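You operate a simulated robot arm through the tools that you are given. There is no shell and no other tool. Be economical: measure what you need, move in short steps, check, and stop when the job is done.

The job below is to be done with a simulated robot arm. You get a single attempt, and the scene is never put back.

JOB
Put the white tag marked "WET" from the top of the long grey table on the top of the steel table and the white tag marked "fair" on top of the purple stock carton. Open the cool box lid. Do these in any order.

Only the result counts: the job must be done as asked and must still hold three seconds after the hand-in. Knocking over, shifting, dropping, spilling or breaking anything else fails it. A push-on lid holds only when it is set on centred and level and pressed home; a screw cap is set on level and turned clockwise until tight.

ROBOT AND FRAMES
A 7-joint arm with a two-finger parallel gripper on a trunk, on a base that drives. Base frame: it is fixed to the floor where the robot stands at the start and does not move with it; the origin is under the middle of the robot, x ahead of it, y to its left, z up; the surface under the hand at the start is at about z = 0.8. Readings come in m, rad, newtons and seconds.
With the tool pointing down near the work surface it reaches from about 0.44 to 0.9 m from the robot's upright axis, wherever it stands. Its first joint turns from -0.297 to 2.199 rad. Places, roughly: cool box lid [2.1, -1.8, 1]; top of the steel table [0.6, -2, 0.8]. Payload 1.57 kg.
Tool frame: the origin (TCP) lies between the finger pads and is the grasp point; the fingertips stand 0.03 m ahead of it; z points along the fingers, y is the line along which they close. Largest opening 0.08 m; finger width 0.017, thickness 0.012; the body of the gripper, 0.04 by 0.082 m, starts 0.08 m behind the TCP.
Orientation is that of the tool frame in the base frame, as a unit quaternion [w, x, y, z]. With the fingers straight down and closing along the base's y, the tool's x points along the base's -x, its y along +y and its z along -z.

CONTROLS
- The arm moves only by the tool step_arm. Its argument "commands" is a list of rows, each a list of 6 numbers: the shift along the tool's x, y, z in m, then the turn, a rotation vector about the tool's x, y, z in degrees. In form: [[tx, ty, tz, ax, ay, az], ...]. A call has 1 to 10 rows; each row shifts and turns the commanded pose from where the row before left it, along the tool's axes as they then stand. "hand" is the finger opening in m, from 0 to 0.08, set as the call begins (left out, the last holds). A row lasts 0.2 s, in which the tool goes at most 0.05 m and 0.15 rad; a call with a longer step from one row to the next is refused whole, and so is a gripper value outside its range. Where a pose cannot be reached the arm comes as near as it can. A force on the tool above 40 N (or 10 N above the force at the start of the call, whichever is more), or a blocked arm, ends the call early, and 0.2 s more pass. Each finger travels about 0.045 m/s and halts on what it meets, pressing with about 35 N; the grip force reading is that of the motor and also rises with nothing between the fingers. The clock runs only during rows and for 0.2 s after the last one: add rows that do not move to give the fingers time. It gives the time, the measured TCP pose, the force on the tool (base axes), the opening and the grip force at its end, in the units of the frame above (readings bear some noise), with the torque about the TCP (base axes, N m) and any sound that the robot's microphone picked up.
- Cameras (640 x 400 px; columns grow to the right, rows downward): "scene" is now at [0.0013, -0.1907, 1.3415]; the picture's right is [0.43, -0.90, 0.00], its down [-0.39, -0.18, -0.90] and it looks along [0.82, 0.39, -0.43] (base axes); focal length 274 px, centre (320, 200). "wrist" rides on the gripper at [0.072, -0.007, -0.122] in the tool frame; the picture's right is [0.09, 1.00, 0.00], its down [-0.84, 0.08, -0.54] and it looks along [-0.54, 0.05, 0.84] (tool axes); focal length 238 px, centre (320, 200). There is no depth. A picture from a camera that has moved, and an enlarged one, comes with that camera's place and axes in the base frame and with its lens.
- capture(camera): a new picture of that camera. It takes no simulated time.
- slide_trunk(by): slides the trunk up (or, below 0, down) by that many m; the arm and the scene camera ride with it, the base frame stays. It gives what a move gives, with no picture.
- base_move(legs): drives the robot by 1 to 6 legs, each [ahead, left, turn to the left] in m, m and rad, along the robot's own axes; the way and the turn of a leg run together, so that a leg with both is an arc; at most 1.5 m and 3.142 rad a leg. The arm and the cameras ride along, it lands a little off, and it stops where it bumps. It gives what a move gives.
- turn_head(pan, tilt): turns the head with the scene camera to pan (to the left, within 1.902 rad either way) and tilt (down, from -0.506 to 1.204), counted from straight ahead of the robot. It gives what a move gives.
- enlarge(camera, box): a new picture of the part [left, top, right, bottom] of that camera's present view, enlarged. It takes no simulated time.
- hand_in(): hands the job in; it is judged then, once.

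Work in short steps. Places have to be worked out from the pictures, the camera data and where the tool is seen: move nearer, look again, correct. Check each grasp and each placing, and mend what went wrong. You have 165 turns and 128 pictures in all, those below and enlarged ones among them. Open the gripper and draw the arm clear of the work before you hand the job in, unless the task says otherwise; then end with one line.

The tools are called as name(argument=value, ...) on one line, values as JSON. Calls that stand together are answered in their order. step_arm: Moves the arm, as the interface text tells. Its arguments: {"type":"object","properties":{"commands":{"type":"array"},"hand":{"type":"number"}},"required":["commands"]} The other tools are called the same way: slide_trunk (by) slides the trunk up or down; base_move (legs) drives the base; turn_head (pan, tilt) turns the head that bears the scene camera; capture (camera) takes a picture; enlarge (camera, box) takes an enlarged picture of a part of a camera's view; hand_in () hands the job in.

At the start:

```text
time_s: 0.0
eef_pos: [0.5817, 0.1088, 1.0928]
tool_rot: [-0.001, 0.001, 1.0, 0.0]
contact_force: [0.5, 0.9, 0.5]
torque: [0.0, -0.04, 0.0]
width: 0.0801
grasp_force: 0.2
trunk travel left (down, up): [-0.7, 0.09]
robot x, y, heading: [0.0009, 0.0019, 0.002]
head pan, tilt: [0.447, 0.443]
```

scene: 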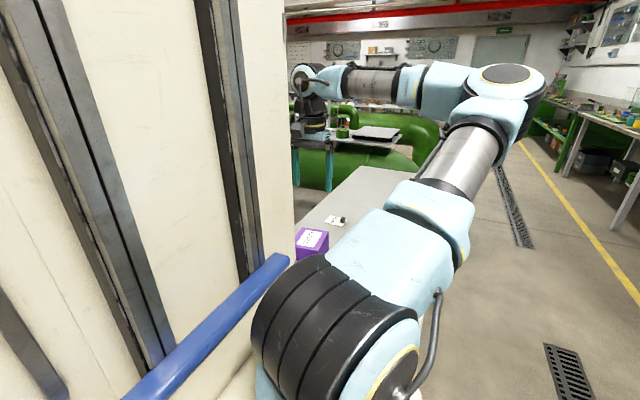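
wrist: 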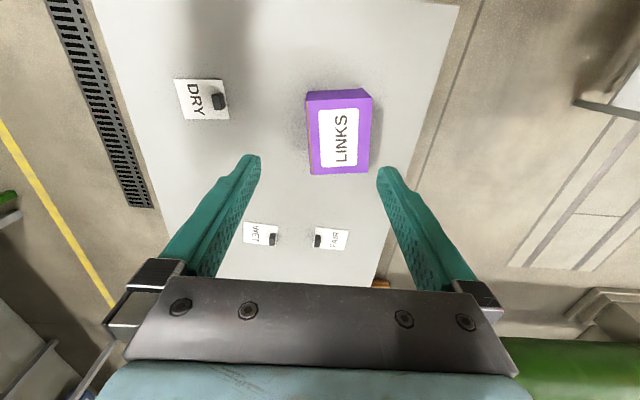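

I'll look closer at the tags with the wrist camera to read the labels and the handles.

enlarge(camera="wrist", box=[160, 60, 400, 280])

turn_head(pan=-1.2, tilt=0.4)

capture(camera="scene")

```text
1.82 times, centred on (280, 170) of wrist
camera zoom: at [0.51, 0.1019, 1.2142], right [-0.09, 1.0, 0.0], down [0.84, 0.08, 0.54], along [0.54, 0.05, -0.84], focal length 433 px, centre (393, 254)
```

zoom: 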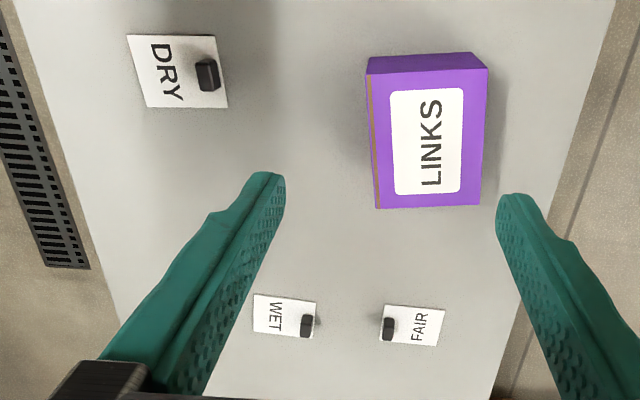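

```text
time_s: 1.7
eef_pos: [0.5812, 0.1079, 1.0931]
tool_rot: [0.0, 0.001, 1.0, 0.0]
contact_force: [-0.3, 0.4, 0.3]
torque: [-0.03, -0.03, 0.02]
width: 0.0803
grasp_force: 0.0
trunk travel left (down, up): [-0.7, 0.09]
robot x, y, heading: [0.0005, 0.0027, -0.001]
head pan, tilt: [-1.201, 0.4]
```

```text
124 pictures are left
camera scene: at [-0.0482, -0.3167, 1.3454], right [-0.93, -0.36, 0.0], down [-0.14, 0.36, -0.92], along [0.33, -0.86, -0.39], focal length 274 px, centre (320, 200)
```

scene: 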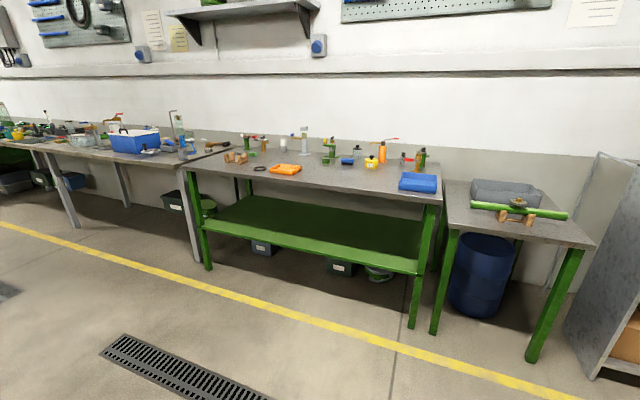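

The tags have a small black tab near one end, thin along y, which the fingers can pinch. Fair's tab is near (0.876, 0.130); I'll move nearer and look again.

step_arm(commands=[[-0.04, 0.0044, 0.02, 0, 0, 0], [-0.04, 0.0044, 0.02, 0, 0, 0], [-0.04, 0.0044, 0.02, 0, 0, 0], [-0.04, 0.0044, 0.02, 0, 0, 0], [-0.04, 0.0044, 0.02, 0, 0, 0], [0, 0, 0, 0, 0, 0]], hand=0.06)

capture(camera="wrist")

```text
time_s: 3.1
eef_pos: [0.783, 0.1303, 0.9898]
tool_rot: [0.0, 0.001, 1.0, 0.0]
contact_force: [-0.1, -0.5, 0.3]
torque: [-0.01, -0.02, 0.03]
width: 0.06
grasp_force: 0.1
trunk travel left (down, up): [-0.7, 0.09]
robot x, y, heading: [0.0009, 0.0026, 0.001]
head pan, tilt: [-1.201, 0.4]
```

```text
123 pictures are left
camera wrist: at [0.7106, 0.1227, 1.1109], right [-0.09, 1.0, 0.0], down [0.84, 0.08, 0.54], along [0.54, 0.05, -0.84], focal length 238 px, centre (320, 200)
```

wrist: 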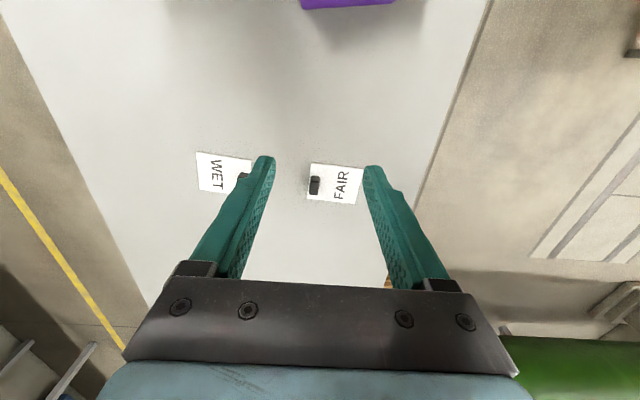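

Both views agree: fair tab at about (0.880, 0.131, 0.81), aligned with the base axes. Moving over it, lower.

step_arm(commands=[[-0.032, 0, 0.03, 0, 0, 0], [-0.032, 0, 0.03, 0, 0, 0], [-0.032, 0, 0.03, 0, 0, 0], [0, 0, 0, 0, 0, 0]], hand=0.05)

capture(camera="wrist")

```text
time_s: 4.1
eef_pos: [0.8767, 0.1296, 0.9028]
tool_rot: [-0.001, 0.0, 1.0, 0.0]
contact_force: [-0.2, 0.4, -0.5]
torque: [0.03, -0.03, 0.0]
width: 0.05
grasp_force: 0.0
trunk travel left (down, up): [-0.7, 0.09]
robot x, y, heading: [0.0008, 0.0005, 0.001]
head pan, tilt: [-1.201, 0.4]
```

```text
122 pictures are left
camera wrist: at [0.8054, 0.1231, 1.024], right [-0.09, 1.0, 0.0], down [0.84, 0.08, 0.54], along [0.54, 0.05, -0.84], focal length 238 px, centre (320, 200)
```

wrist: 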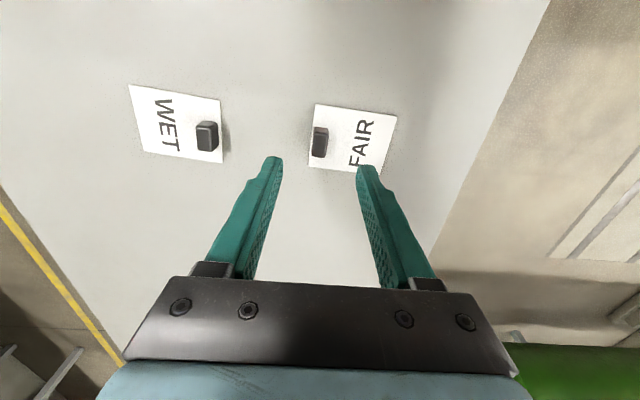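

Tab estimate holds at (0.879, 0.130). Descending to about z = 0.838, watching force.

step_arm(commands=[[-0.002, 0.001, 0.025, 0, 0, 0], [0, 0, 0.02, 0, 0, 0], [0, 0, 0.012, 0, 0, 0], [0, 0, 0.006, 0, 0, 0], [0, 0, 0, 0, 0, 0]])

capture(camera="wrist")

```text
time_s: 5.3
eef_pos: [0.8767, 0.1295, 0.8399]
tool_rot: [0.0, 0.001, 1.0, 0.0]
contact_force: [0.1, -0.3, -0.1]
torque: [0.0, 0.0, -0.05]
width: 0.05
grasp_force: 0.1
out of reach, approached as far as the arm can: row 2
trunk travel left (down, up): [-0.7, 0.09]
robot x, y, heading: [0.0016, -0.0014, 0.005]
head pan, tilt: [-1.201, 0.4]
```

```text
121 pictures are left
camera wrist: at [0.8044, 0.1228, 0.9608], right [-0.09, 1.0, 0.0], down [0.84, 0.08, 0.54], along [0.54, 0.05, -0.84], focal length 238 px, centre (320, 200)
```

wrist: 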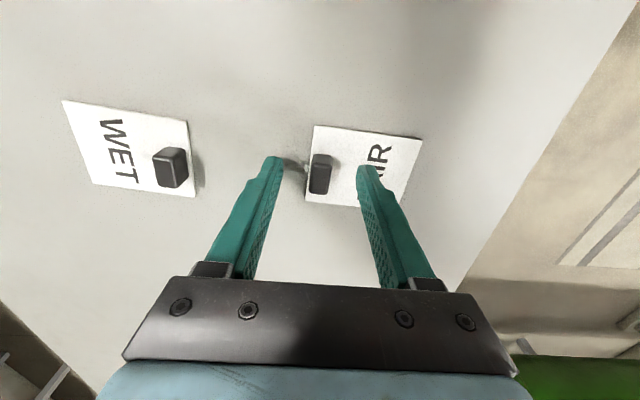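

The tab lies between the fingertips. I'll go down 5 mm more and close.

step_arm(commands=[[0, 0, 0.003, 0, 0, 0], [0, 0, 0.002, 0, 0, 0], [0, 0, 0, 0, 0, 0]])

step_arm(commands=[[0, 0, 0, 0, 0, 0], [0, 0, 0, 0, 0, 0], [0, 0, 0, 0, 0, 0], [0, 0, 0, 0, 0, 0]], hand=0.0)

capture(camera="wrist")

```text
time_s: 6.1
eef_pos: [0.8752, 0.1293, 0.8342]
tool_rot: [0.0, 0.002, 1.0, 0.001]
contact_force: [1.3, -0.5, -0.3]
torque: [-0.01, -0.02, 0.01]
width: 0.0499
grasp_force: 0.1
trunk travel left (down, up): [-0.7, 0.09]
robot x, y, heading: [-0.005, -0.0005, -0.001]
head pan, tilt: [-1.201, 0.4]
```

```text
time_s: 7.1
eef_pos: [0.8771, 0.1298, 0.835]
tool_rot: [0.001, 0.001, 1.0, 0.001]
contact_force: [-0.2, 0.6, 0.3]
torque: [0.0, -0.02, -0.02]
width: 0.0127
grasp_force: 29.2
trunk travel left (down, up): [-0.7, 0.09]
robot x, y, heading: [0.0005, -0.0001, -0.0]
head pan, tilt: [-1.201, 0.4]
```

```text
120 pictures are left
camera wrist: at [0.8044, 0.1222, 0.9557], right [-0.09, 1.0, 0.0], down [0.84, 0.08, 0.54], along [0.54, 0.05, -0.84], focal length 238 px, centre (320, 200)
```

wrist: 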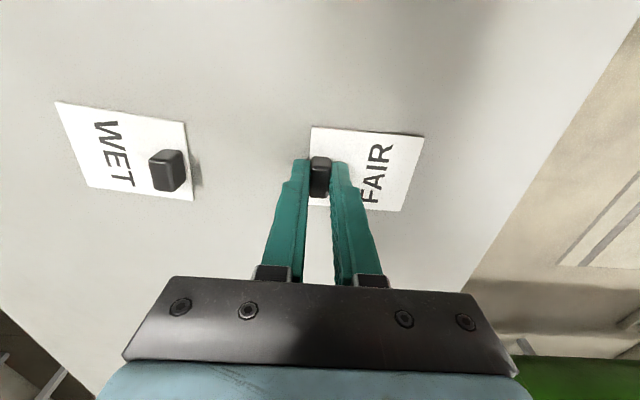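

Gripped (12.7 mm). Lift straight up and go back toward the carton.

step_arm(commands=[[0, 0, -0.02, 0, 0, 0], [0, 0, -0.04, 0, 0, 0], [0, 0, -0.045, 0, 0, 0], [0, 0, -0.045, 0, 0, 0], [0, 0, -0.03, 0, 0, 0], [0.04, 0, 0, 0, 0, 0], [0.045, 0, 0, 0, 0, 0], [0.045, 0, 0, 0, 0, 0], [0.04, 0, 0, 0, 0, 0], [0, 0, 0, 0, 0, 0]])

capture(camera="wrist")

```text
time_s: 9.3
eef_pos: [0.7005, 0.1311, 0.9951]
tool_rot: [0.0, 0.002, 1.0, 0.0]
contact_force: [0.7, 0.3, 0.1]
torque: [-0.04, 0.0, -0.01]
width: 0.0125
grasp_force: 29.9
out of reach, approached as far as the arm can: row 4, 5
trunk travel left (down, up): [-0.7, 0.09]
robot x, y, heading: [-0.0022, -0.0043, 0.003]
head pan, tilt: [-1.201, 0.4]
```

```text
119 pictures are left
camera wrist: at [0.6292, 0.1232, 1.1159], right [-0.09, 1.0, 0.0], down [0.84, 0.07, 0.54], along [0.54, 0.05, -0.84], focal length 238 px, centre (320, 200)
```

wrist: 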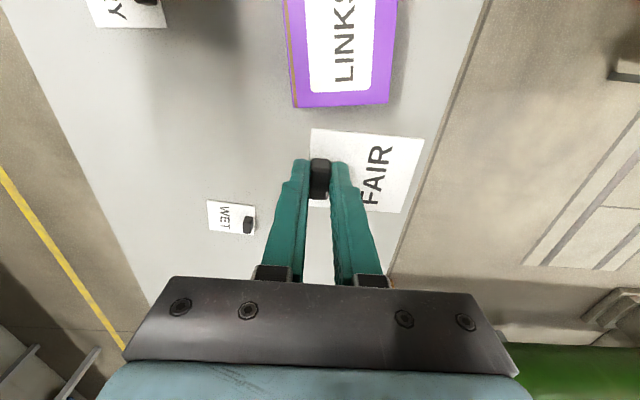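

From two views: carton top z ≈ 0.882, centre ≈ (0.619, 0.140), yawed ≈ +8°. The tag centre sits 28 mm to +y of the tab, so I'll go to TCP (0.623, 0.112) with a yaw, hovering first.

step_arm(commands=[[0.026, -0.006, 0.01, 0, 0, 0], [0.026, -0.006, 0.01, 0, 0, 0], [0.0255, -0.007, 0.01, 0, 0, 0], [0, 0, 0, 0, 0, -4], [0, 0, 0, 0, 0, -4], [0, 0, 0, 0, 0, 0]])

capture(camera="wrist")

turn_head(pan=0.2, tilt=0.75)

capture(camera="scene")

```text
time_s: 10.7
eef_pos: [0.6262, 0.1102, 0.9646]
tool_rot: [0.0, -0.069, 0.998, 0.0]
contact_force: [0.6, -0.2, -0.5]
torque: [-0.02, 0.03, 0.01]
width: 0.0125
grasp_force: 29.2
trunk travel left (down, up): [-0.7, 0.09]
robot x, y, heading: [0.0018, -0.0009, -0.003]
head pan, tilt: [-1.201, 0.4]
```

```text
118 pictures are left
camera wrist: at [0.5547, 0.0928, 1.0853], right [-0.23, 0.97, 0.0], down [0.82, 0.19, 0.54], along [0.53, 0.12, -0.84], focal length 238 px, centre (320, 200)
```

wrist: 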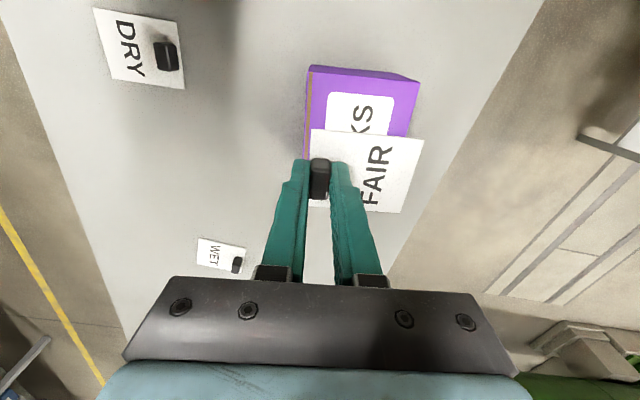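

```text
time_s: 12.2
eef_pos: [0.6247, 0.1093, 0.9639]
tool_rot: [0.0, -0.069, 0.998, 0.0]
contact_force: [0.0, -0.5, -0.2]
torque: [0.0, 0.03, 0.01]
width: 0.0123
grasp_force: 30.2
trunk travel left (down, up): [-0.7, 0.09]
robot x, y, heading: [-0.0003, 0.0021, 0.005]
head pan, tilt: [0.201, 0.75]
```

```text
117 pictures are left
camera scene: at [-0.0005, -0.2139, 1.3144], right [0.2, -0.98, 0.0], down [-0.67, -0.14, -0.73], along [0.72, 0.15, -0.68], focal length 274 px, centre (320, 200)
```

scene: 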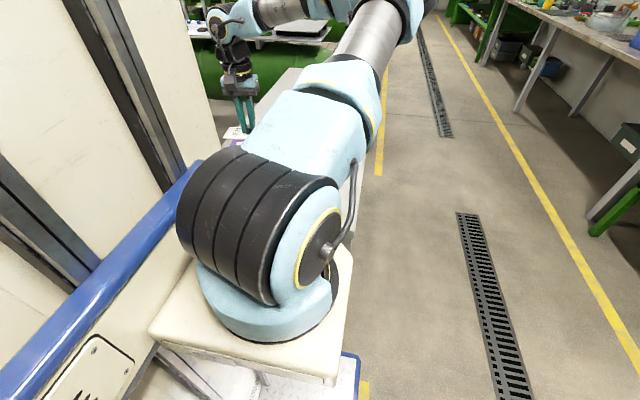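

Carton corners agree with earlier estimates; tag hovers over it. Descending slowly until contact.

step_arm(commands=[[0.002, 0.002, 0.02, 0, 0, 0], [0, 0, 0.014, 0, 0, 0], [0, 0, 0.005, 0, 0, 0], [0, 0, 0.003, 0, 0, 0], [0, 0, 0.002, 0, 0, 0], [0, 0, 0, 0, 0, 0]])

capture(camera="wrist")

```text
time_s: 13.6
eef_pos: [0.6229, 0.1114, 0.9203]
tool_rot: [0.0, -0.069, 0.998, 0.0]
contact_force: [-0.3, -0.5, -0.4]
torque: [0.01, 0.05, 0.02]
width: 0.0125
grasp_force: 29.8
trunk travel left (down, up): [-0.7, 0.09]
robot x, y, heading: [-0.0013, 0.0012, -0.0]
head pan, tilt: [0.201, 0.75]
```

```text
116 pictures are left
camera wrist: at [0.5526, 0.0952, 1.0406], right [-0.23, 0.97, 0.0], down [0.82, 0.19, 0.54], along [0.53, 0.12, -0.84], focal length 238 px, centre (320, 200)
```

wrist: 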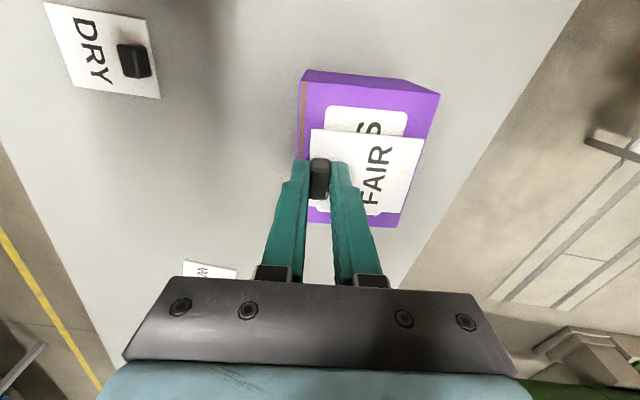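

Tag lies well within the carton top; still no contact. Go down in 1.5 mm steps.

step_arm(commands=[[0, 0, 0.0015, 0, 0, 0], [0, 0, 0.0015, 0, 0, 0], [0, 0, 0, 0, 0, 0]])

step_arm(commands=[[0, 0, 0.001, 0, 0, 0], [0, 0, 0.001, 0, 0, 0], [0, 0, 0, 0, 0, 0]])

```text
time_s: 14.4
eef_pos: [0.6229, 0.1124, 0.9171]
tool_rot: [0.0, -0.069, 0.998, 0.001]
contact_force: [0.0, 0.3, -0.3]
torque: [-0.01, 0.04, -0.02]
width: 0.0124
grasp_force: 29.7
trunk travel left (down, up): [-0.7, 0.09]
robot x, y, heading: [0.0006, -0.001, 0.002]
head pan, tilt: [0.201, 0.75]
```

```text
time_s: 15.2
eef_pos: [0.6238, 0.1121, 0.914]
tool_rot: [0.001, -0.068, 0.998, 0.0]
contact_force: [0.4, -0.3, 0.2]
torque: [0.02, 0.01, -0.01]
width: 0.0124
grasp_force: 30.2
trunk travel left (down, up): [-0.7, 0.09]
robot x, y, heading: [-0.0021, 0.0005, -0.003]
head pan, tilt: [0.201, 0.75]
```

No contact yet; continuing down.

step_arm(commands=[[0, 0, 0.001, 0, 0, 0], [0, 0, 0.001, 0, 0, 0], [0, 0, 0, 0, 0, 0]])

capture(camera="wrist")

```text
time_s: 16.0
eef_pos: [0.6238, 0.1112, 0.9139]
tool_rot: [0.0, -0.069, 0.998, 0.0]
contact_force: [0.4, -0.3, 9.5]
torque: [0.05, 0.0, 0.01]
width: 0.0125
grasp_force: 30.0
trunk travel left (down, up): [-0.7, 0.09]
robot x, y, heading: [-0.002, -0.0005, -0.0]
head pan, tilt: [0.201, 0.75]
```

```text
115 pictures are left
camera wrist: at [0.553, 0.0948, 1.035], right [-0.23, 0.97, 0.0], down [0.82, 0.19, 0.54], along [0.53, 0.12, -0.84], focal length 238 px, centre (320, 200)
```

wrist: 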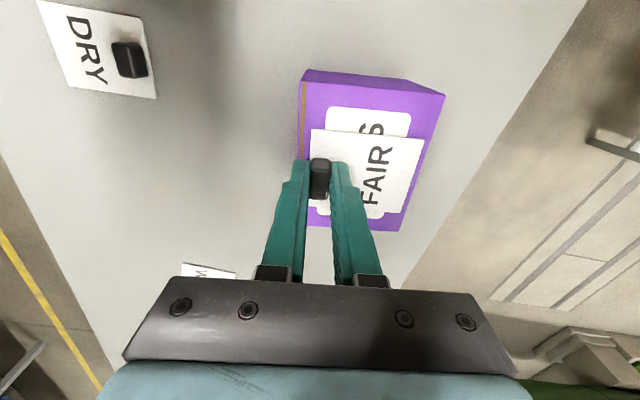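

Contact of 9.5 N: the tag sits on the carton. Open slightly and lift straight up.

step_arm(commands=[[0, 0, 0, 0, 0, 0], [0, 0, 0, 0, 0, 0], [0, 0, 0, 0, 0, 0]], hand=0.035)

step_arm(commands=[[0, 0, -0.01, 0, 0, 0], [0, 0, -0.03, 0, 0, 0], [0, 0, -0.04, 0, 0, 0], [0, 0, -0.04, 0, 0, 0], [0, 0, 0, 0, 0, 4], [0, 0, 0, 0, 0, 4], [0, 0, 0, 0, 0, 0]])

capture(camera="wrist")

```text
time_s: 16.8
eef_pos: [0.6238, 0.1119, 0.9126]
tool_rot: [0.0, -0.069, 0.998, 0.0]
contact_force: [-0.3, -0.8, 0.3]
torque: [0.03, 0.01, -0.03]
width: 0.0346
grasp_force: 0.0
trunk travel left (down, up): [-0.7, 0.09]
robot x, y, heading: [-0.003, 0.0016, -0.003]
head pan, tilt: [0.201, 0.75]
```

```text
time_s: 18.4
eef_pos: [0.6246, 0.1123, 1.0311]
tool_rot: [0.0, 0.0, 1.0, -0.001]
contact_force: [0.3, 0.2, 0.9]
torque: [-0.02, 0.01, -0.01]
width: 0.0351
grasp_force: 0.1
trunk travel left (down, up): [-0.7, 0.09]
robot x, y, heading: [0.0018, -0.0013, -0.002]
head pan, tilt: [0.201, 0.75]
```

```text
114 pictures are left
camera wrist: at [0.5529, 0.1044, 1.1526], right [-0.09, 1.0, 0.0], down [0.84, 0.08, 0.54], along [0.54, 0.05, -0.84], focal length 238 px, centre (320, 200)
```

wrist: 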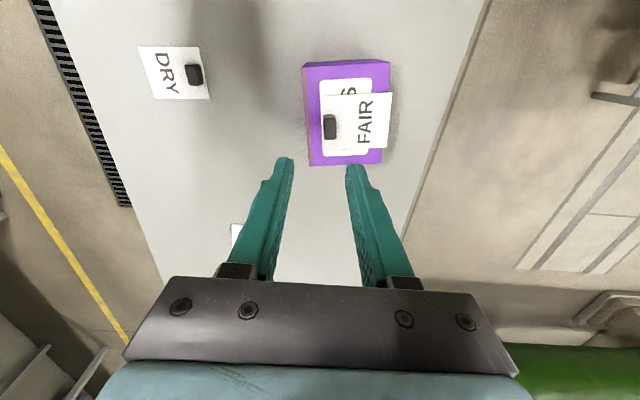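

Placed. Checking margins in an enlarged view.

enlarge(camera="wrist", box=[280, 40, 420, 180])

```text
2.86 times, centred on (350, 110) of wrist
camera zoom: at [0.5529, 0.1044, 1.1526], right [-0.09, 1.0, 0.0], down [0.84, 0.08, 0.54], along [0.54, 0.05, -0.84], focal length 681 px, centre (234, 457)
```

zoom: 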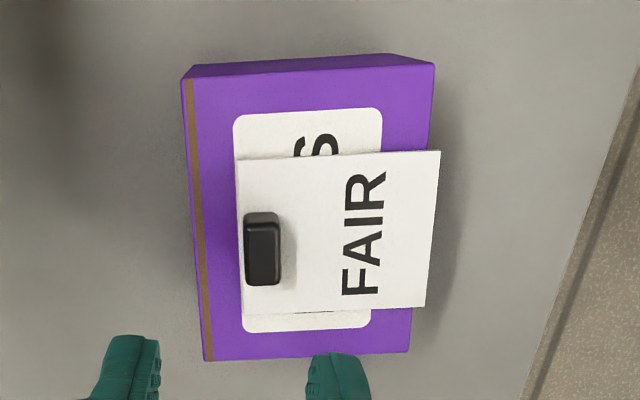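

Well supported (only ~5 mm of corner over the edge, centre well inside). Now to the WET tab, estimated at (0.883, 0.028).

step_arm(commands=[[-0.02, -0.0415, 0, 0, 0, 0], [-0.04, -0.0415, 0.005, 0, 0, 0], [-0.045, 0, 0.015, 0, 0, 0], [-0.045, 0, 0.02, 0, 0, 0], [-0.045, 0, 0.02, 0, 0, 0], [-0.04, 0, 0.02, 0, 0, 0], [-0.02, 0, 0.02, 0, 0, 0], [0, 0, 0.02, 0, 0, 0], [0, 0, 0, 0, 0, 0]], hand=0.05)

capture(camera="wrist")

```text
refused: row 2 steps farther than a row can; nothing moved
```

```text
112 pictures are left
camera wrist: at [0.5529, 0.1044, 1.1526], right [-0.09, 1.0, 0.0], down [0.84, 0.08, 0.54], along [0.54, 0.05, -0.84], focal length 238 px, centre (320, 200)
```

wrist: 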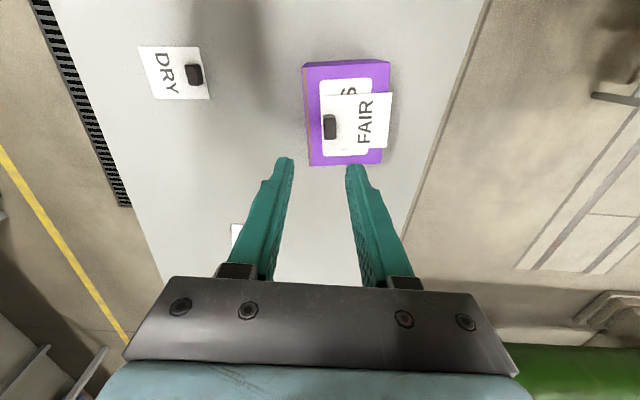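

A row was too long; resending with smaller steps.

step_arm(commands=[[-0.02, -0.028, 0, 0, 0, 0], [-0.035, -0.028, 0.005, 0, 0, 0], [-0.035, -0.026, 0.015, 0, 0, 0], [-0.045, 0, 0.02, 0, 0, 0], [-0.045, 0, 0.02, 0, 0, 0], [-0.045, 0, 0.02, 0, 0, 0], [-0.03, 0, 0.02, 0, 0, 0], [0, 0, 0.02, 0, 0, 0], [0, 0, 0, 0, 0, 0]], hand=0.05)

capture(camera="wrist")

```text
time_s: 20.4
eef_pos: [0.8771, 0.0302, 0.9126]
tool_rot: [0.0, 0.0, 1.0, 0.0]
contact_force: [0.1, 0.6, 0.7]
torque: [0.02, 0.0, 0.02]
width: 0.0498
grasp_force: 0.2
trunk travel left (down, up): [-0.7, 0.09]
robot x, y, heading: [0.0002, 0.0018, 0.003]
head pan, tilt: [0.201, 0.75]
```

```text
111 pictures are left
camera wrist: at [0.8057, 0.0228, 1.0329], right [-0.09, 1.0, 0.0], down [0.84, 0.08, 0.54], along [0.54, 0.05, -0.84], focal length 238 px, centre (320, 200)
```

wrist: 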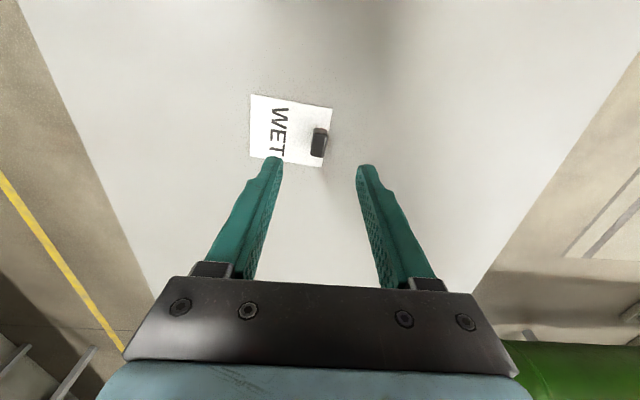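

Tab at (0.882, 0.030) — aligned. Descend and grip.

step_arm(commands=[[-0.003, 0, 0.03, 0, 0, 0], [0, 0, 0.025, 0, 0, 0], [0, 0, 0.015, 0, 0, 0], [0, 0, 0.005, 0, 0, 0], [0, 0, 0, 0, 0, 0]])

capture(camera="wrist")

```text
time_s: 21.6
eef_pos: [0.8816, 0.0296, 0.8371]
tool_rot: [0.0, 0.001, 1.0, 0.0]
contact_force: [-0.1, 0.5, 1.3]
torque: [-0.02, 0.0, 0.04]
width: 0.05
grasp_force: 0.0
trunk travel left (down, up): [-0.7, 0.09]
robot x, y, heading: [0.0013, 0.0011, 0.004]
head pan, tilt: [0.201, 0.75]
```

```text
110 pictures are left
camera wrist: at [0.8096, 0.0233, 0.9583], right [-0.09, 1.0, 0.0], down [0.84, 0.08, 0.54], along [0.54, 0.05, -0.84], focal length 238 px, centre (320, 200)
```

wrist: 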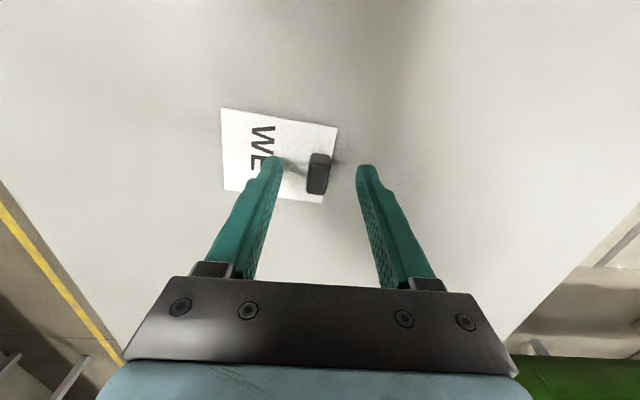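

The tag is turned about 4°; align, go down 2 mm, and close.

step_arm(commands=[[0, 0, 0, 0, 0, 4], [0, 0, 0.002, 0, 0, 0], [0, 0, 0, 0, 0, 0]])

step_arm(commands=[[0, 0, 0, 0, 0, 0], [0, 0, 0, 0, 0, 0], [0, 0, 0, 0, 0, 0], [0, 0, 0, 0, 0, 0]], hand=0.0)

step_arm(commands=[[0, 0, -0.02, 0, 0, 0], [0, 0, -0.03, 0, 0, 0], [0, 0, -0.04, 0, 0, 0], [0, 0, 0, 0, 0, 0]])

capture(camera="wrist")

```text
time_s: 22.4
eef_pos: [0.8819, 0.0304, 0.8353]
tool_rot: [0.0, 0.036, 0.999, -0.001]
contact_force: [0.9, 0.2, -0.1]
torque: [-0.02, -0.05, 0.02]
width: 0.0501
grasp_force: 0.1
trunk travel left (down, up): [-0.7, 0.09]
robot x, y, heading: [-0.0027, 0.0023, 0.003]
head pan, tilt: [0.201, 0.75]
```

```text
time_s: 23.4
eef_pos: [0.8807, 0.0293, 0.8363]
tool_rot: [0.0, 0.034, 0.999, 0.0]
contact_force: [0.6, -0.8, -0.3]
torque: [-0.02, 0.01, -0.01]
width: 0.0128
grasp_force: 29.4
trunk travel left (down, up): [-0.7, 0.09]
robot x, y, heading: [0.0009, 0.0023, -0.002]
head pan, tilt: [0.201, 0.75]
```

```text
time_s: 24.4
eef_pos: [0.8807, 0.0299, 0.9274]
tool_rot: [0.0, 0.035, 0.999, 0.001]
contact_force: [-0.2, -0.1, 0.3]
torque: [0.0, 0.0, 0.01]
width: 0.0123
grasp_force: 29.5
trunk travel left (down, up): [-0.7, 0.09]
robot x, y, heading: [0.0012, 0.0018, -0.001]
head pan, tilt: [0.201, 0.75]
```

```text
109 pictures are left
camera wrist: at [0.809, 0.0283, 1.0479], right [-0.02, 1.0, 0.0], down [0.84, 0.02, 0.54], along [0.54, 0.01, -0.84], focal length 238 px, centre (320, 200)
```

wrist: 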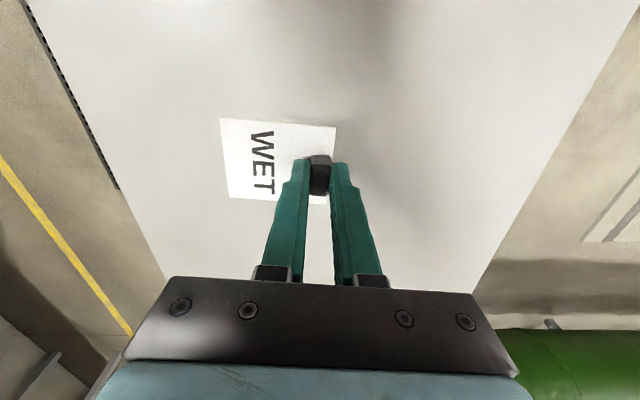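

WET tag is held. Retract the arm high and toward the robot, then look at the steel table in detail.

step_arm(commands=[[0.02, 0, -0.04, 0, 0, 0], [0.03, 0, -0.035, 0, 0, 0], [0.04, 0, -0.03, 0, 0, 0], [0.04, 0, -0.03, 0, 0, 0], [0.045, 0, -0.02, 0, 0, 0], [0.045, 0, -0.02, 0, 0, 0], [0.045, 0, 0, 0, 0, 0], [0.045, 0, 0, 0, 0, 0], [0, 0, 0, 0, 0, 0]])

turn_head(pan=-1.2, tilt=0.4)

enlarge(camera="scene", box=[160, 90, 480, 290])

enlarge(camera="scene", box=[0, 80, 240, 230])

```text
time_s: 26.4
eef_pos: [0.5713, 0.0523, 1.1003]
tool_rot: [0.0, 0.036, 0.999, -0.001]
contact_force: [0.0, 0.4, -0.6]
torque: [0.01, 0.0, -0.03]
width: 0.0124
grasp_force: 30.3
trunk travel left (down, up): [-0.7, 0.09]
robot x, y, heading: [-0.0019, 0.0007, 0.001]
head pan, tilt: [0.201, 0.75]
```

```text
time_s: 28.0
eef_pos: [0.5723, 0.0532, 1.1001]
tool_rot: [0.0, 0.036, 0.999, 0.0]
contact_force: [-0.2, -0.8, 0.8]
torque: [0.02, 0.02, 0.02]
width: 0.0125
grasp_force: 29.7
trunk travel left (down, up): [-0.7, 0.09]
robot x, y, heading: [-0.0011, 0.0019, 0.004]
head pan, tilt: [-1.201, 0.4]
```

```text
2.00 times, centred on (320, 190) of scene
camera zoom: at [-0.0482, -0.3167, 1.3454], right [-0.93, -0.36, 0.0], down [-0.14, 0.36, -0.92], along [0.33, -0.86, -0.39], focal length 547 px, centre (320, 220)
```

zoom: 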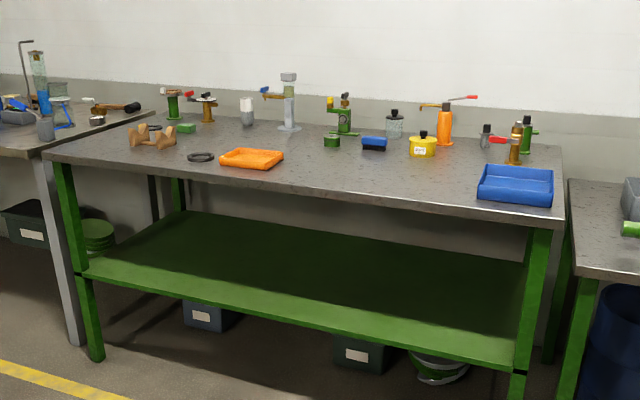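

```text
2.67 times, centred on (120, 155) of scene
camera zoom: at [-0.0482, -0.3167, 1.3454], right [-0.93, -0.36, 0.0], down [-0.14, 0.36, -0.92], along [0.33, -0.86, -0.39], focal length 729 px, centre (853, 320)
```

zoom: 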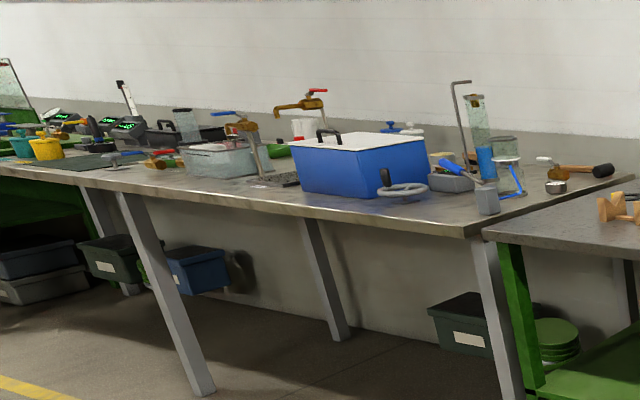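

The steel table's front edge is near y ≈ -1.70, with a free patch around (0.5, -1.88). I'll back off slightly and strafe right, in parts.

base_move(legs=[[-0.06, 0, 0], [0, -1.05, 0]])

capture(camera="scene")

```text
time_s: 34.0
eef_pos: [0.5074, -1.015, 1.0997]
tool_rot: [0.0, 0.041, 0.999, 0.0]
contact_force: [0.3, 0.4, -0.5]
torque: [0.02, 0.01, 0.02]
width: 0.0123
grasp_force: 29.1
trunk travel left (down, up): [-0.7, 0.09]
robot x, y, heading: [-0.0661, -1.0609, -0.008]
head pan, tilt: [-1.201, 0.4]
```

```text
106 pictures are left
camera scene: at [-0.1167, -1.377, 1.3454], right [-0.94, -0.35, 0.0], down [-0.14, 0.36, -0.92], along [0.32, -0.86, -0.39], focal length 274 px, centre (320, 200)
```

scene: 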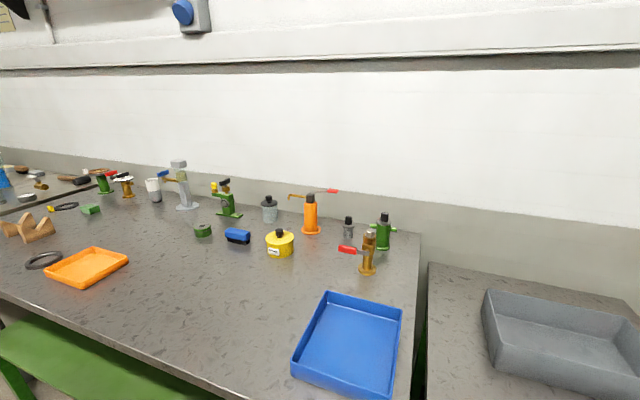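

Front edge is at y ≈ -1.63; free patch around (0.42, -1.84) between orange and blue trays. Turn to face the table and shift over.

base_move(legs=[[0, 0, -1.563], [0.03, 0.47, 0]])

turn_head(pan=0.0, tilt=0.6)

capture(camera="scene")

capture(camera="wrist")

```text
time_s: 40.6
eef_pos: [0.4354, -1.6755, 1.1007]
tool_rot: [0.0, 0.742, 0.671, 0.0]
contact_force: [0.1, -1.1, 0.0]
torque: [0.0, 0.01, 0.03]
width: 0.0125
grasp_force: 29.9
trunk travel left (down, up): [-0.7, 0.09]
robot x, y, heading: [0.3989, -1.1026, -1.603]
head pan, tilt: [-1.201, 0.4]
```

```text
time_s: 42.0
eef_pos: [0.4352, -1.6765, 1.1015]
tool_rot: [0.0, 0.742, 0.671, -0.001]
contact_force: [-0.4, -0.2, -0.1]
torque: [-0.01, 0.02, -0.03]
width: 0.0125
grasp_force: 29.8
trunk travel left (down, up): [-0.7, 0.09]
robot x, y, heading: [0.4016, -1.1042, -1.601]
head pan, tilt: [0.0, 0.6]
```

```text
105 pictures are left
camera scene: at [0.1676, -1.1056, 1.3272], right [-1.0, 0.03, 0.0], down [0.02, 0.56, -0.83], along [-0.03, -0.82, -0.56], focal length 274 px, centre (320, 200)
```

scene: 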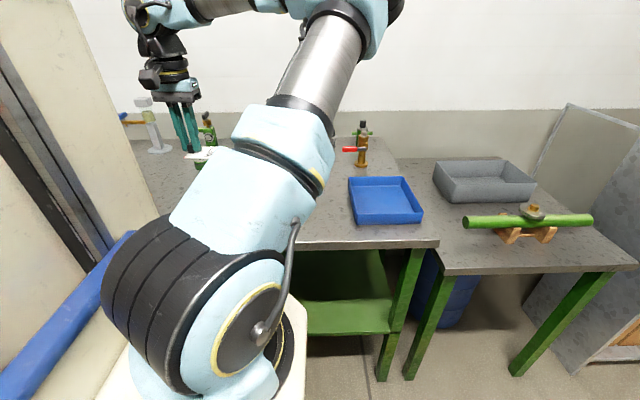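

```text
104 pictures are left
camera wrist: at [0.4357, -1.605, 1.2219], right [1.0, -0.01, 0.0], down [-0.01, -0.84, 0.54], along [0.0, -0.54, -0.84], focal length 238 px, centre (320, 200)
```

wrist: 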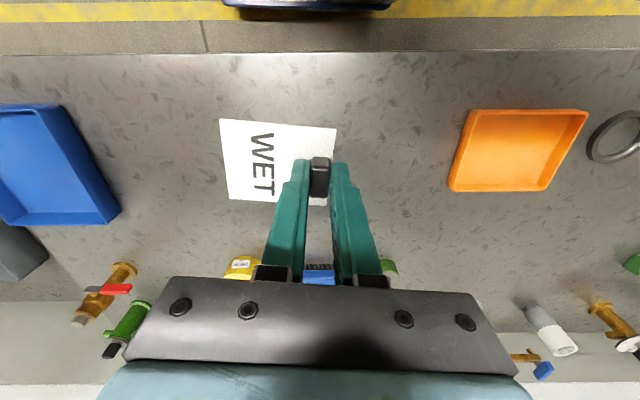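

Clear free area beneath. Move 0.12 m further in and descend to z ≈ 0.87, then look.

step_arm(commands=[[-0.03, 0, 0.03, 0, 0, 0], [-0.03, 0, 0.035, 0, 0, 0], [-0.03, 0, 0.035, 0, 0, 0], [-0.03, 0, 0.035, 0, 0, 0], [0, 0, 0.035, 0, 0, 0], [0, 0, 0.035, 0, 0, 0], [0, 0, 0.02, 0, 0, 0], [0, 0, 0, 0, 0, 0]])

capture(camera="wrist")

```text
time_s: 43.7
eef_pos: [0.4226, -1.7991, 0.8822]
tool_rot: [0.004, 0.743, 0.669, -0.004]
contact_force: [-1.1, 3.1, 20.0]
torque: [0.27, 0.24, -0.03]
width: 0.0124
grasp_force: 29.7
trunk travel left (down, up): [-0.7, 0.09]
robot x, y, heading: [0.3985, -1.1019, -1.6]
head pan, tilt: [0.0, 0.6]
stopped in row 8: the force on the tool passed its limit at 44 N (the readings are from after the stop); the commanded pose is now the measured one
```

```text
103 pictures are left
camera wrist: at [0.4242, -1.7264, 1.0029], right [1.0, -0.01, 0.0], down [-0.01, -0.84, 0.55], along [0.0, -0.55, -0.84], focal length 238 px, centre (320, 200)
```

wrist: 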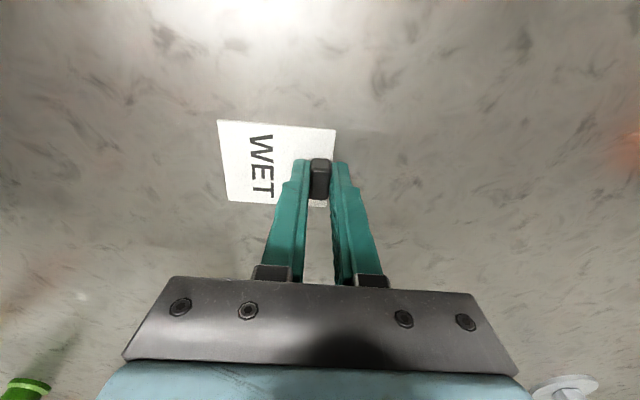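

The table top is higher than expected (≈ 0.848); the tag rests on it. Ease off 2 mm and release.

step_arm(commands=[[0, 0, -0.002, 0, 0, 0], [0, 0, 0, 0, 0, 0]])

step_arm(commands=[[0, 0, 0, 0, 0, 0], [0, 0, 0, 0, 0, 0], [0, 0, 0, 0, 0, 0]], hand=0.035)

step_arm(commands=[[0, 0, -0.01, 0, 0, 0], [0, 0, -0.03, 0, 0, 0], [0, 0, -0.04, 0, 0, 0], [0, 0, -0.045, 0, 0, 0], [0, 0, -0.045, 0, 0, 0], [0, 0, 0, 0, 0, 0]])

capture(camera="wrist")

```text
time_s: 44.3
eef_pos: [0.4234, -1.7984, 0.8833]
tool_rot: [0.003, 0.743, 0.669, -0.003]
contact_force: [1.2, 0.7, 15.7]
torque: [0.03, 0.09, 0.03]
width: 0.0125
grasp_force: 29.4
trunk travel left (down, up): [-0.7, 0.09]
robot x, y, heading: [0.3977, -1.1043, -1.605]
head pan, tilt: [0.0, 0.6]
```

```text
time_s: 45.1
eef_pos: [0.4233, -1.7996, 0.8831]
tool_rot: [0.004, 0.742, 0.67, -0.002]
contact_force: [5.0, -0.1, 15.0]
torque: [0.02, 0.13, 0.01]
width: 0.0309
grasp_force: 0.0
trunk travel left (down, up): [-0.7, 0.09]
robot x, y, heading: [0.3989, -1.1058, -1.601]
head pan, tilt: [0.0, 0.6]
```

```text
time_s: 46.5
eef_pos: [0.423, -1.7977, 1.0516]
tool_rot: [0.003, 0.743, 0.67, -0.002]
contact_force: [-0.2, 0.1, -0.5]
torque: [0.02, -0.03, 0.03]
width: 0.0352
grasp_force: 0.1
trunk travel left (down, up): [-0.7, 0.09]
robot x, y, heading: [0.4012, -1.1019, -1.601]
head pan, tilt: [0.0, 0.6]
```

```text
102 pictures are left
camera wrist: at [0.4243, -1.725, 1.1725], right [1.0, -0.01, 0.0], down [-0.01, -0.84, 0.55], along [0.0, -0.55, -0.84], focal length 238 px, centre (320, 200)
```

wrist: 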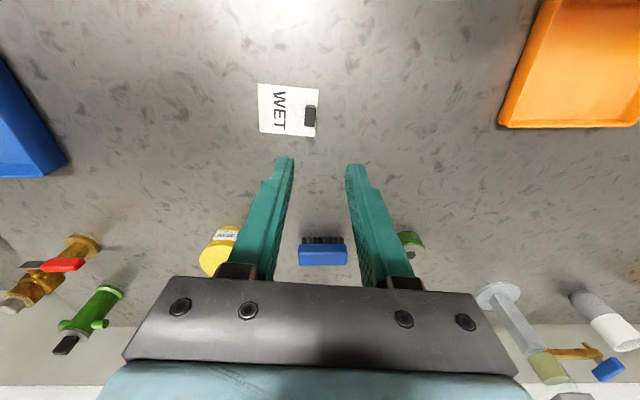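

WET lies flat on the steel table. Retract the arm, back off a bit, and drive left (+x) toward the cool box.

step_arm(commands=[[0.04, 0, -0.02, 0, 0, 0], [0.045, 0, -0.015, 0, 0, 0], [0.045, 0, -0.015, 0, 0, 0], [0.045, 0, 0, 0, 0, 0], [0.025, 0, 0, 0, 0, 0], [0, 0, 0, 0, 0, 0]])

base_move(legs=[[-0.15, 0, 0.03], [0, 1.3, 0]])

capture(camera="wrist")

turn_head(pan=0.4, tilt=0.4)

capture(camera="scene")

```text
time_s: 47.9
eef_pos: [0.4456, -1.599, 1.101]
tool_rot: [0.003, 0.743, 0.67, -0.002]
contact_force: [-0.5, 0.2, -0.4]
torque: [0.0, -0.01, 0.02]
width: 0.035
grasp_force: 0.0
trunk travel left (down, up): [-0.7, 0.09]
robot x, y, heading: [0.3996, -1.1067, -1.6]
head pan, tilt: [0.0, 0.6]
```

```text
time_s: 55.3
eef_pos: [1.7406, -1.4467, 1.1011]
tool_rot: [0.003, 0.732, 0.681, -0.001]
contact_force: [-0.4, -0.9, 0.4]
torque: [0.01, 0.02, 0.02]
width: 0.0349
grasp_force: 0.0
trunk travel left (down, up): [-0.7, 0.09]
robot x, y, heading: [1.6827, -0.9575, -1.576]
head pan, tilt: [0.0, 0.6]
```

```text
101 pictures are left
camera wrist: at [1.74, -1.3748, 1.2216], right [1.0, 0.02, 0.0], down [0.01, -0.84, 0.55], along [0.01, -0.55, -0.84], focal length 238 px, centre (320, 200)
```

wrist: 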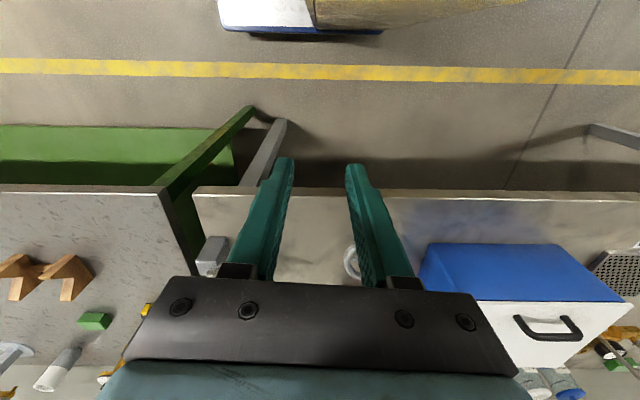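

```text
time_s: 56.2
eef_pos: [1.7413, -1.4475, 1.101]
tool_rot: [0.003, 0.732, 0.681, -0.002]
contact_force: [0.7, 0.6, -0.7]
torque: [-0.01, 0.02, 0.01]
width: 0.0348
grasp_force: 0.1
trunk travel left (down, up): [-0.7, 0.09]
robot x, y, heading: [1.677, -0.9569, -1.57]
head pan, tilt: [0.4, 0.4]
```

```text
100 pictures are left
camera scene: at [1.484, -0.9594, 1.3454], right [-0.92, -0.39, 0.0], down [-0.15, 0.36, -0.92], along [0.36, -0.85, -0.39], focal length 274 px, centre (320, 200)
```

scene: 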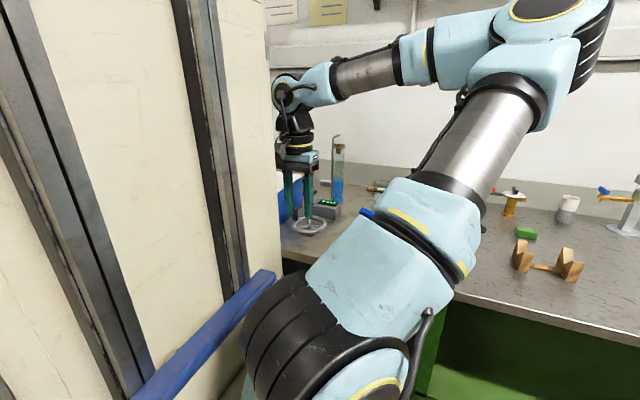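

The box front faces the aisle; a black bail handle is at the lid's front edge, near (2.13, -1.77, ~1.0), so the hinge is at the back. Drive left ~0.38 m and look again.

base_move(legs=[[0, 0.38, 0]])

capture(camera="wrist")

turn_head(pan=0.2, tilt=0.4)

capture(camera="scene")

```text
time_s: 58.6
eef_pos: [2.1169, -1.4474, 1.1001]
tool_rot: [0.003, 0.732, 0.681, -0.002]
contact_force: [0.0, -0.2, 0.7]
torque: [0.01, 0.01, -0.02]
width: 0.0351
grasp_force: 0.0
trunk travel left (down, up): [-0.7, 0.09]
robot x, y, heading: [2.0544, -0.9559, -1.566]
head pan, tilt: [0.4, 0.4]
```

```text
99 pictures are left
camera wrist: at [2.1163, -1.3747, 1.2216], right [1.0, 0.02, 0.0], down [0.02, -0.84, 0.55], along [0.01, -0.55, -0.84], focal length 238 px, centre (320, 200)
```

wrist: 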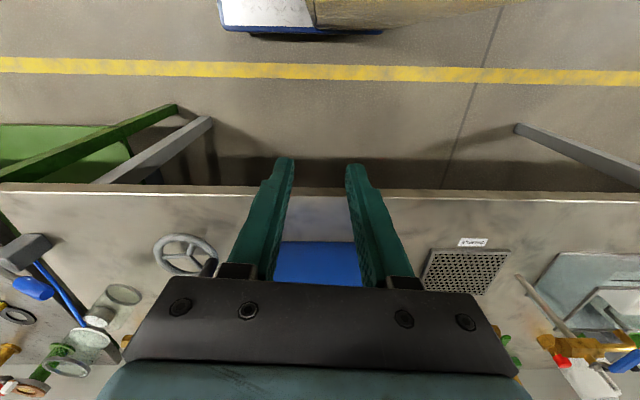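

```text
time_s: 59.3
eef_pos: [2.1189, -1.4466, 1.1018]
tool_rot: [0.002, 0.732, 0.681, -0.003]
contact_force: [0.3, 0.2, 0.3]
torque: [-0.04, -0.02, 0.02]
width: 0.0348
grasp_force: 0.0
trunk travel left (down, up): [-0.7, 0.09]
robot x, y, heading: [2.053, -0.954, -1.566]
head pan, tilt: [0.201, 0.4]
```

```text
98 pictures are left
camera scene: at [1.842, -0.9653, 1.3454], right [-0.98, -0.2, 0.0], down [-0.08, 0.38, -0.92], along [0.19, -0.9, -0.39], focal length 274 px, centre (320, 200)
```

scene: 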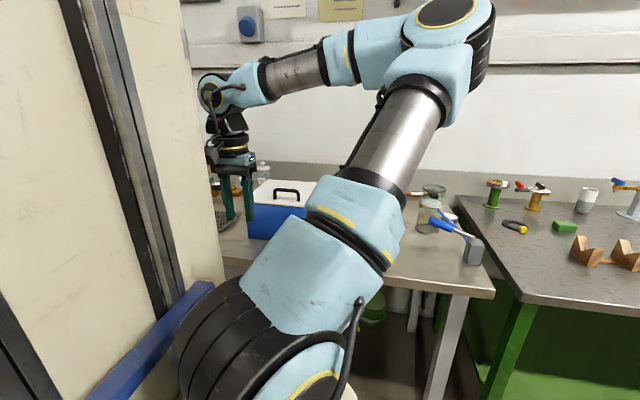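

Raise the tool to get the lid into the wrist view above the gripper plate.

step_arm(commands=[[-0.02, 0, -0.04, 0, 0, 0], [-0.02, 0, -0.04, 0, 0, 0], [-0.02, 0, -0.04, 0, 0, 0], [-0.02, 0, -0.04, 0, 0, 0], [-0.02, 0, -0.04, 0, 0, 0], [0, 0, 0, 0, 0, 0]])

capture(camera="wrist")

capture(camera="scene")

```text
time_s: 60.7
eef_pos: [2.111, -1.5453, 1.305]
tool_rot: [0.002, 0.732, 0.681, -0.003]
contact_force: [-0.1, -0.2, 0.7]
torque: [0.01, 0.02, 0.02]
width: 0.0352
grasp_force: 0.1
trunk travel left (down, up): [-0.7, 0.09]
robot x, y, heading: [2.0557, -0.9552, -1.566]
head pan, tilt: [0.201, 0.4]
```

```text
97 pictures are left
camera wrist: at [2.1098, -1.4733, 1.4256], right [1.0, 0.02, 0.0], down [0.02, -0.84, 0.55], along [0.01, -0.55, -0.84], focal length 238 px, centre (320, 200)
```

wrist: 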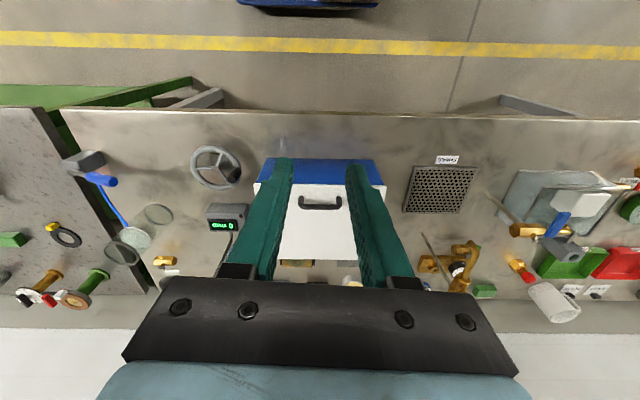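

```text
96 pictures are left
camera scene: at [1.8419, -0.9653, 1.3454], right [-0.98, -0.2, 0.0], down [-0.08, 0.38, -0.92], along [0.18, -0.9, -0.39], focal length 274 px, centre (320, 200)
```

scene: 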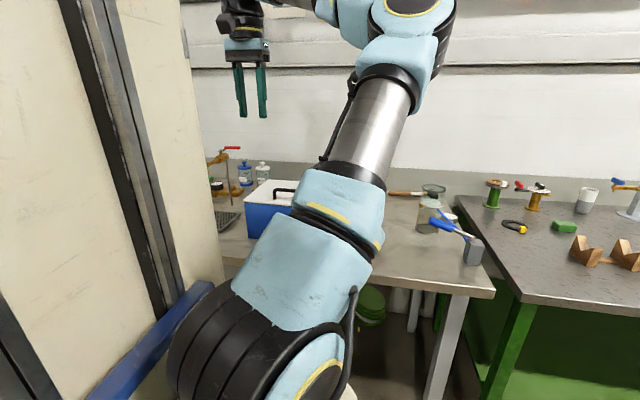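

Enlarging the lid area.

enlarge(camera="wrist", box=[230, 140, 410, 300])

enlarge(camera="scene", box=[190, 130, 330, 260])

```text
2.50 times, centred on (320, 220) of wrist
camera zoom: at [2.1098, -1.4733, 1.4256], right [1.0, 0.02, 0.0], down [0.02, -0.84, 0.55], along [0.01, -0.55, -0.84], focal length 596 px, centre (320, 150)
```

zoom: 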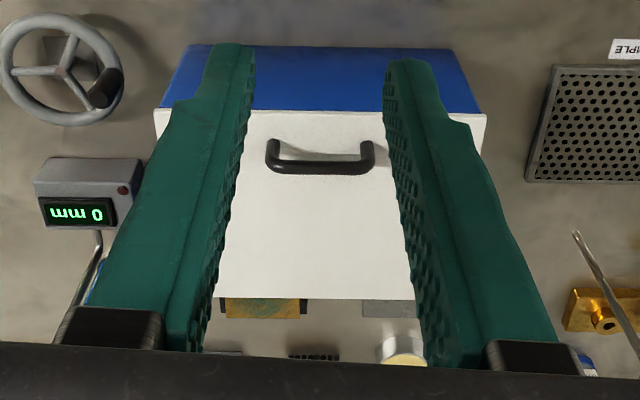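

```text
3.08 times, centred on (260, 195) of scene
camera zoom: at [1.8419, -0.9653, 1.3454], right [-0.98, -0.2, 0.0], down [-0.08, 0.38, -0.92], along [0.18, -0.9, -0.39], focal length 842 px, centre (505, 215)
```

zoom: 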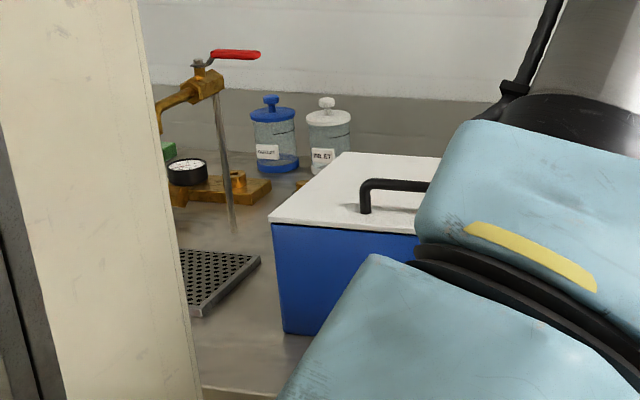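

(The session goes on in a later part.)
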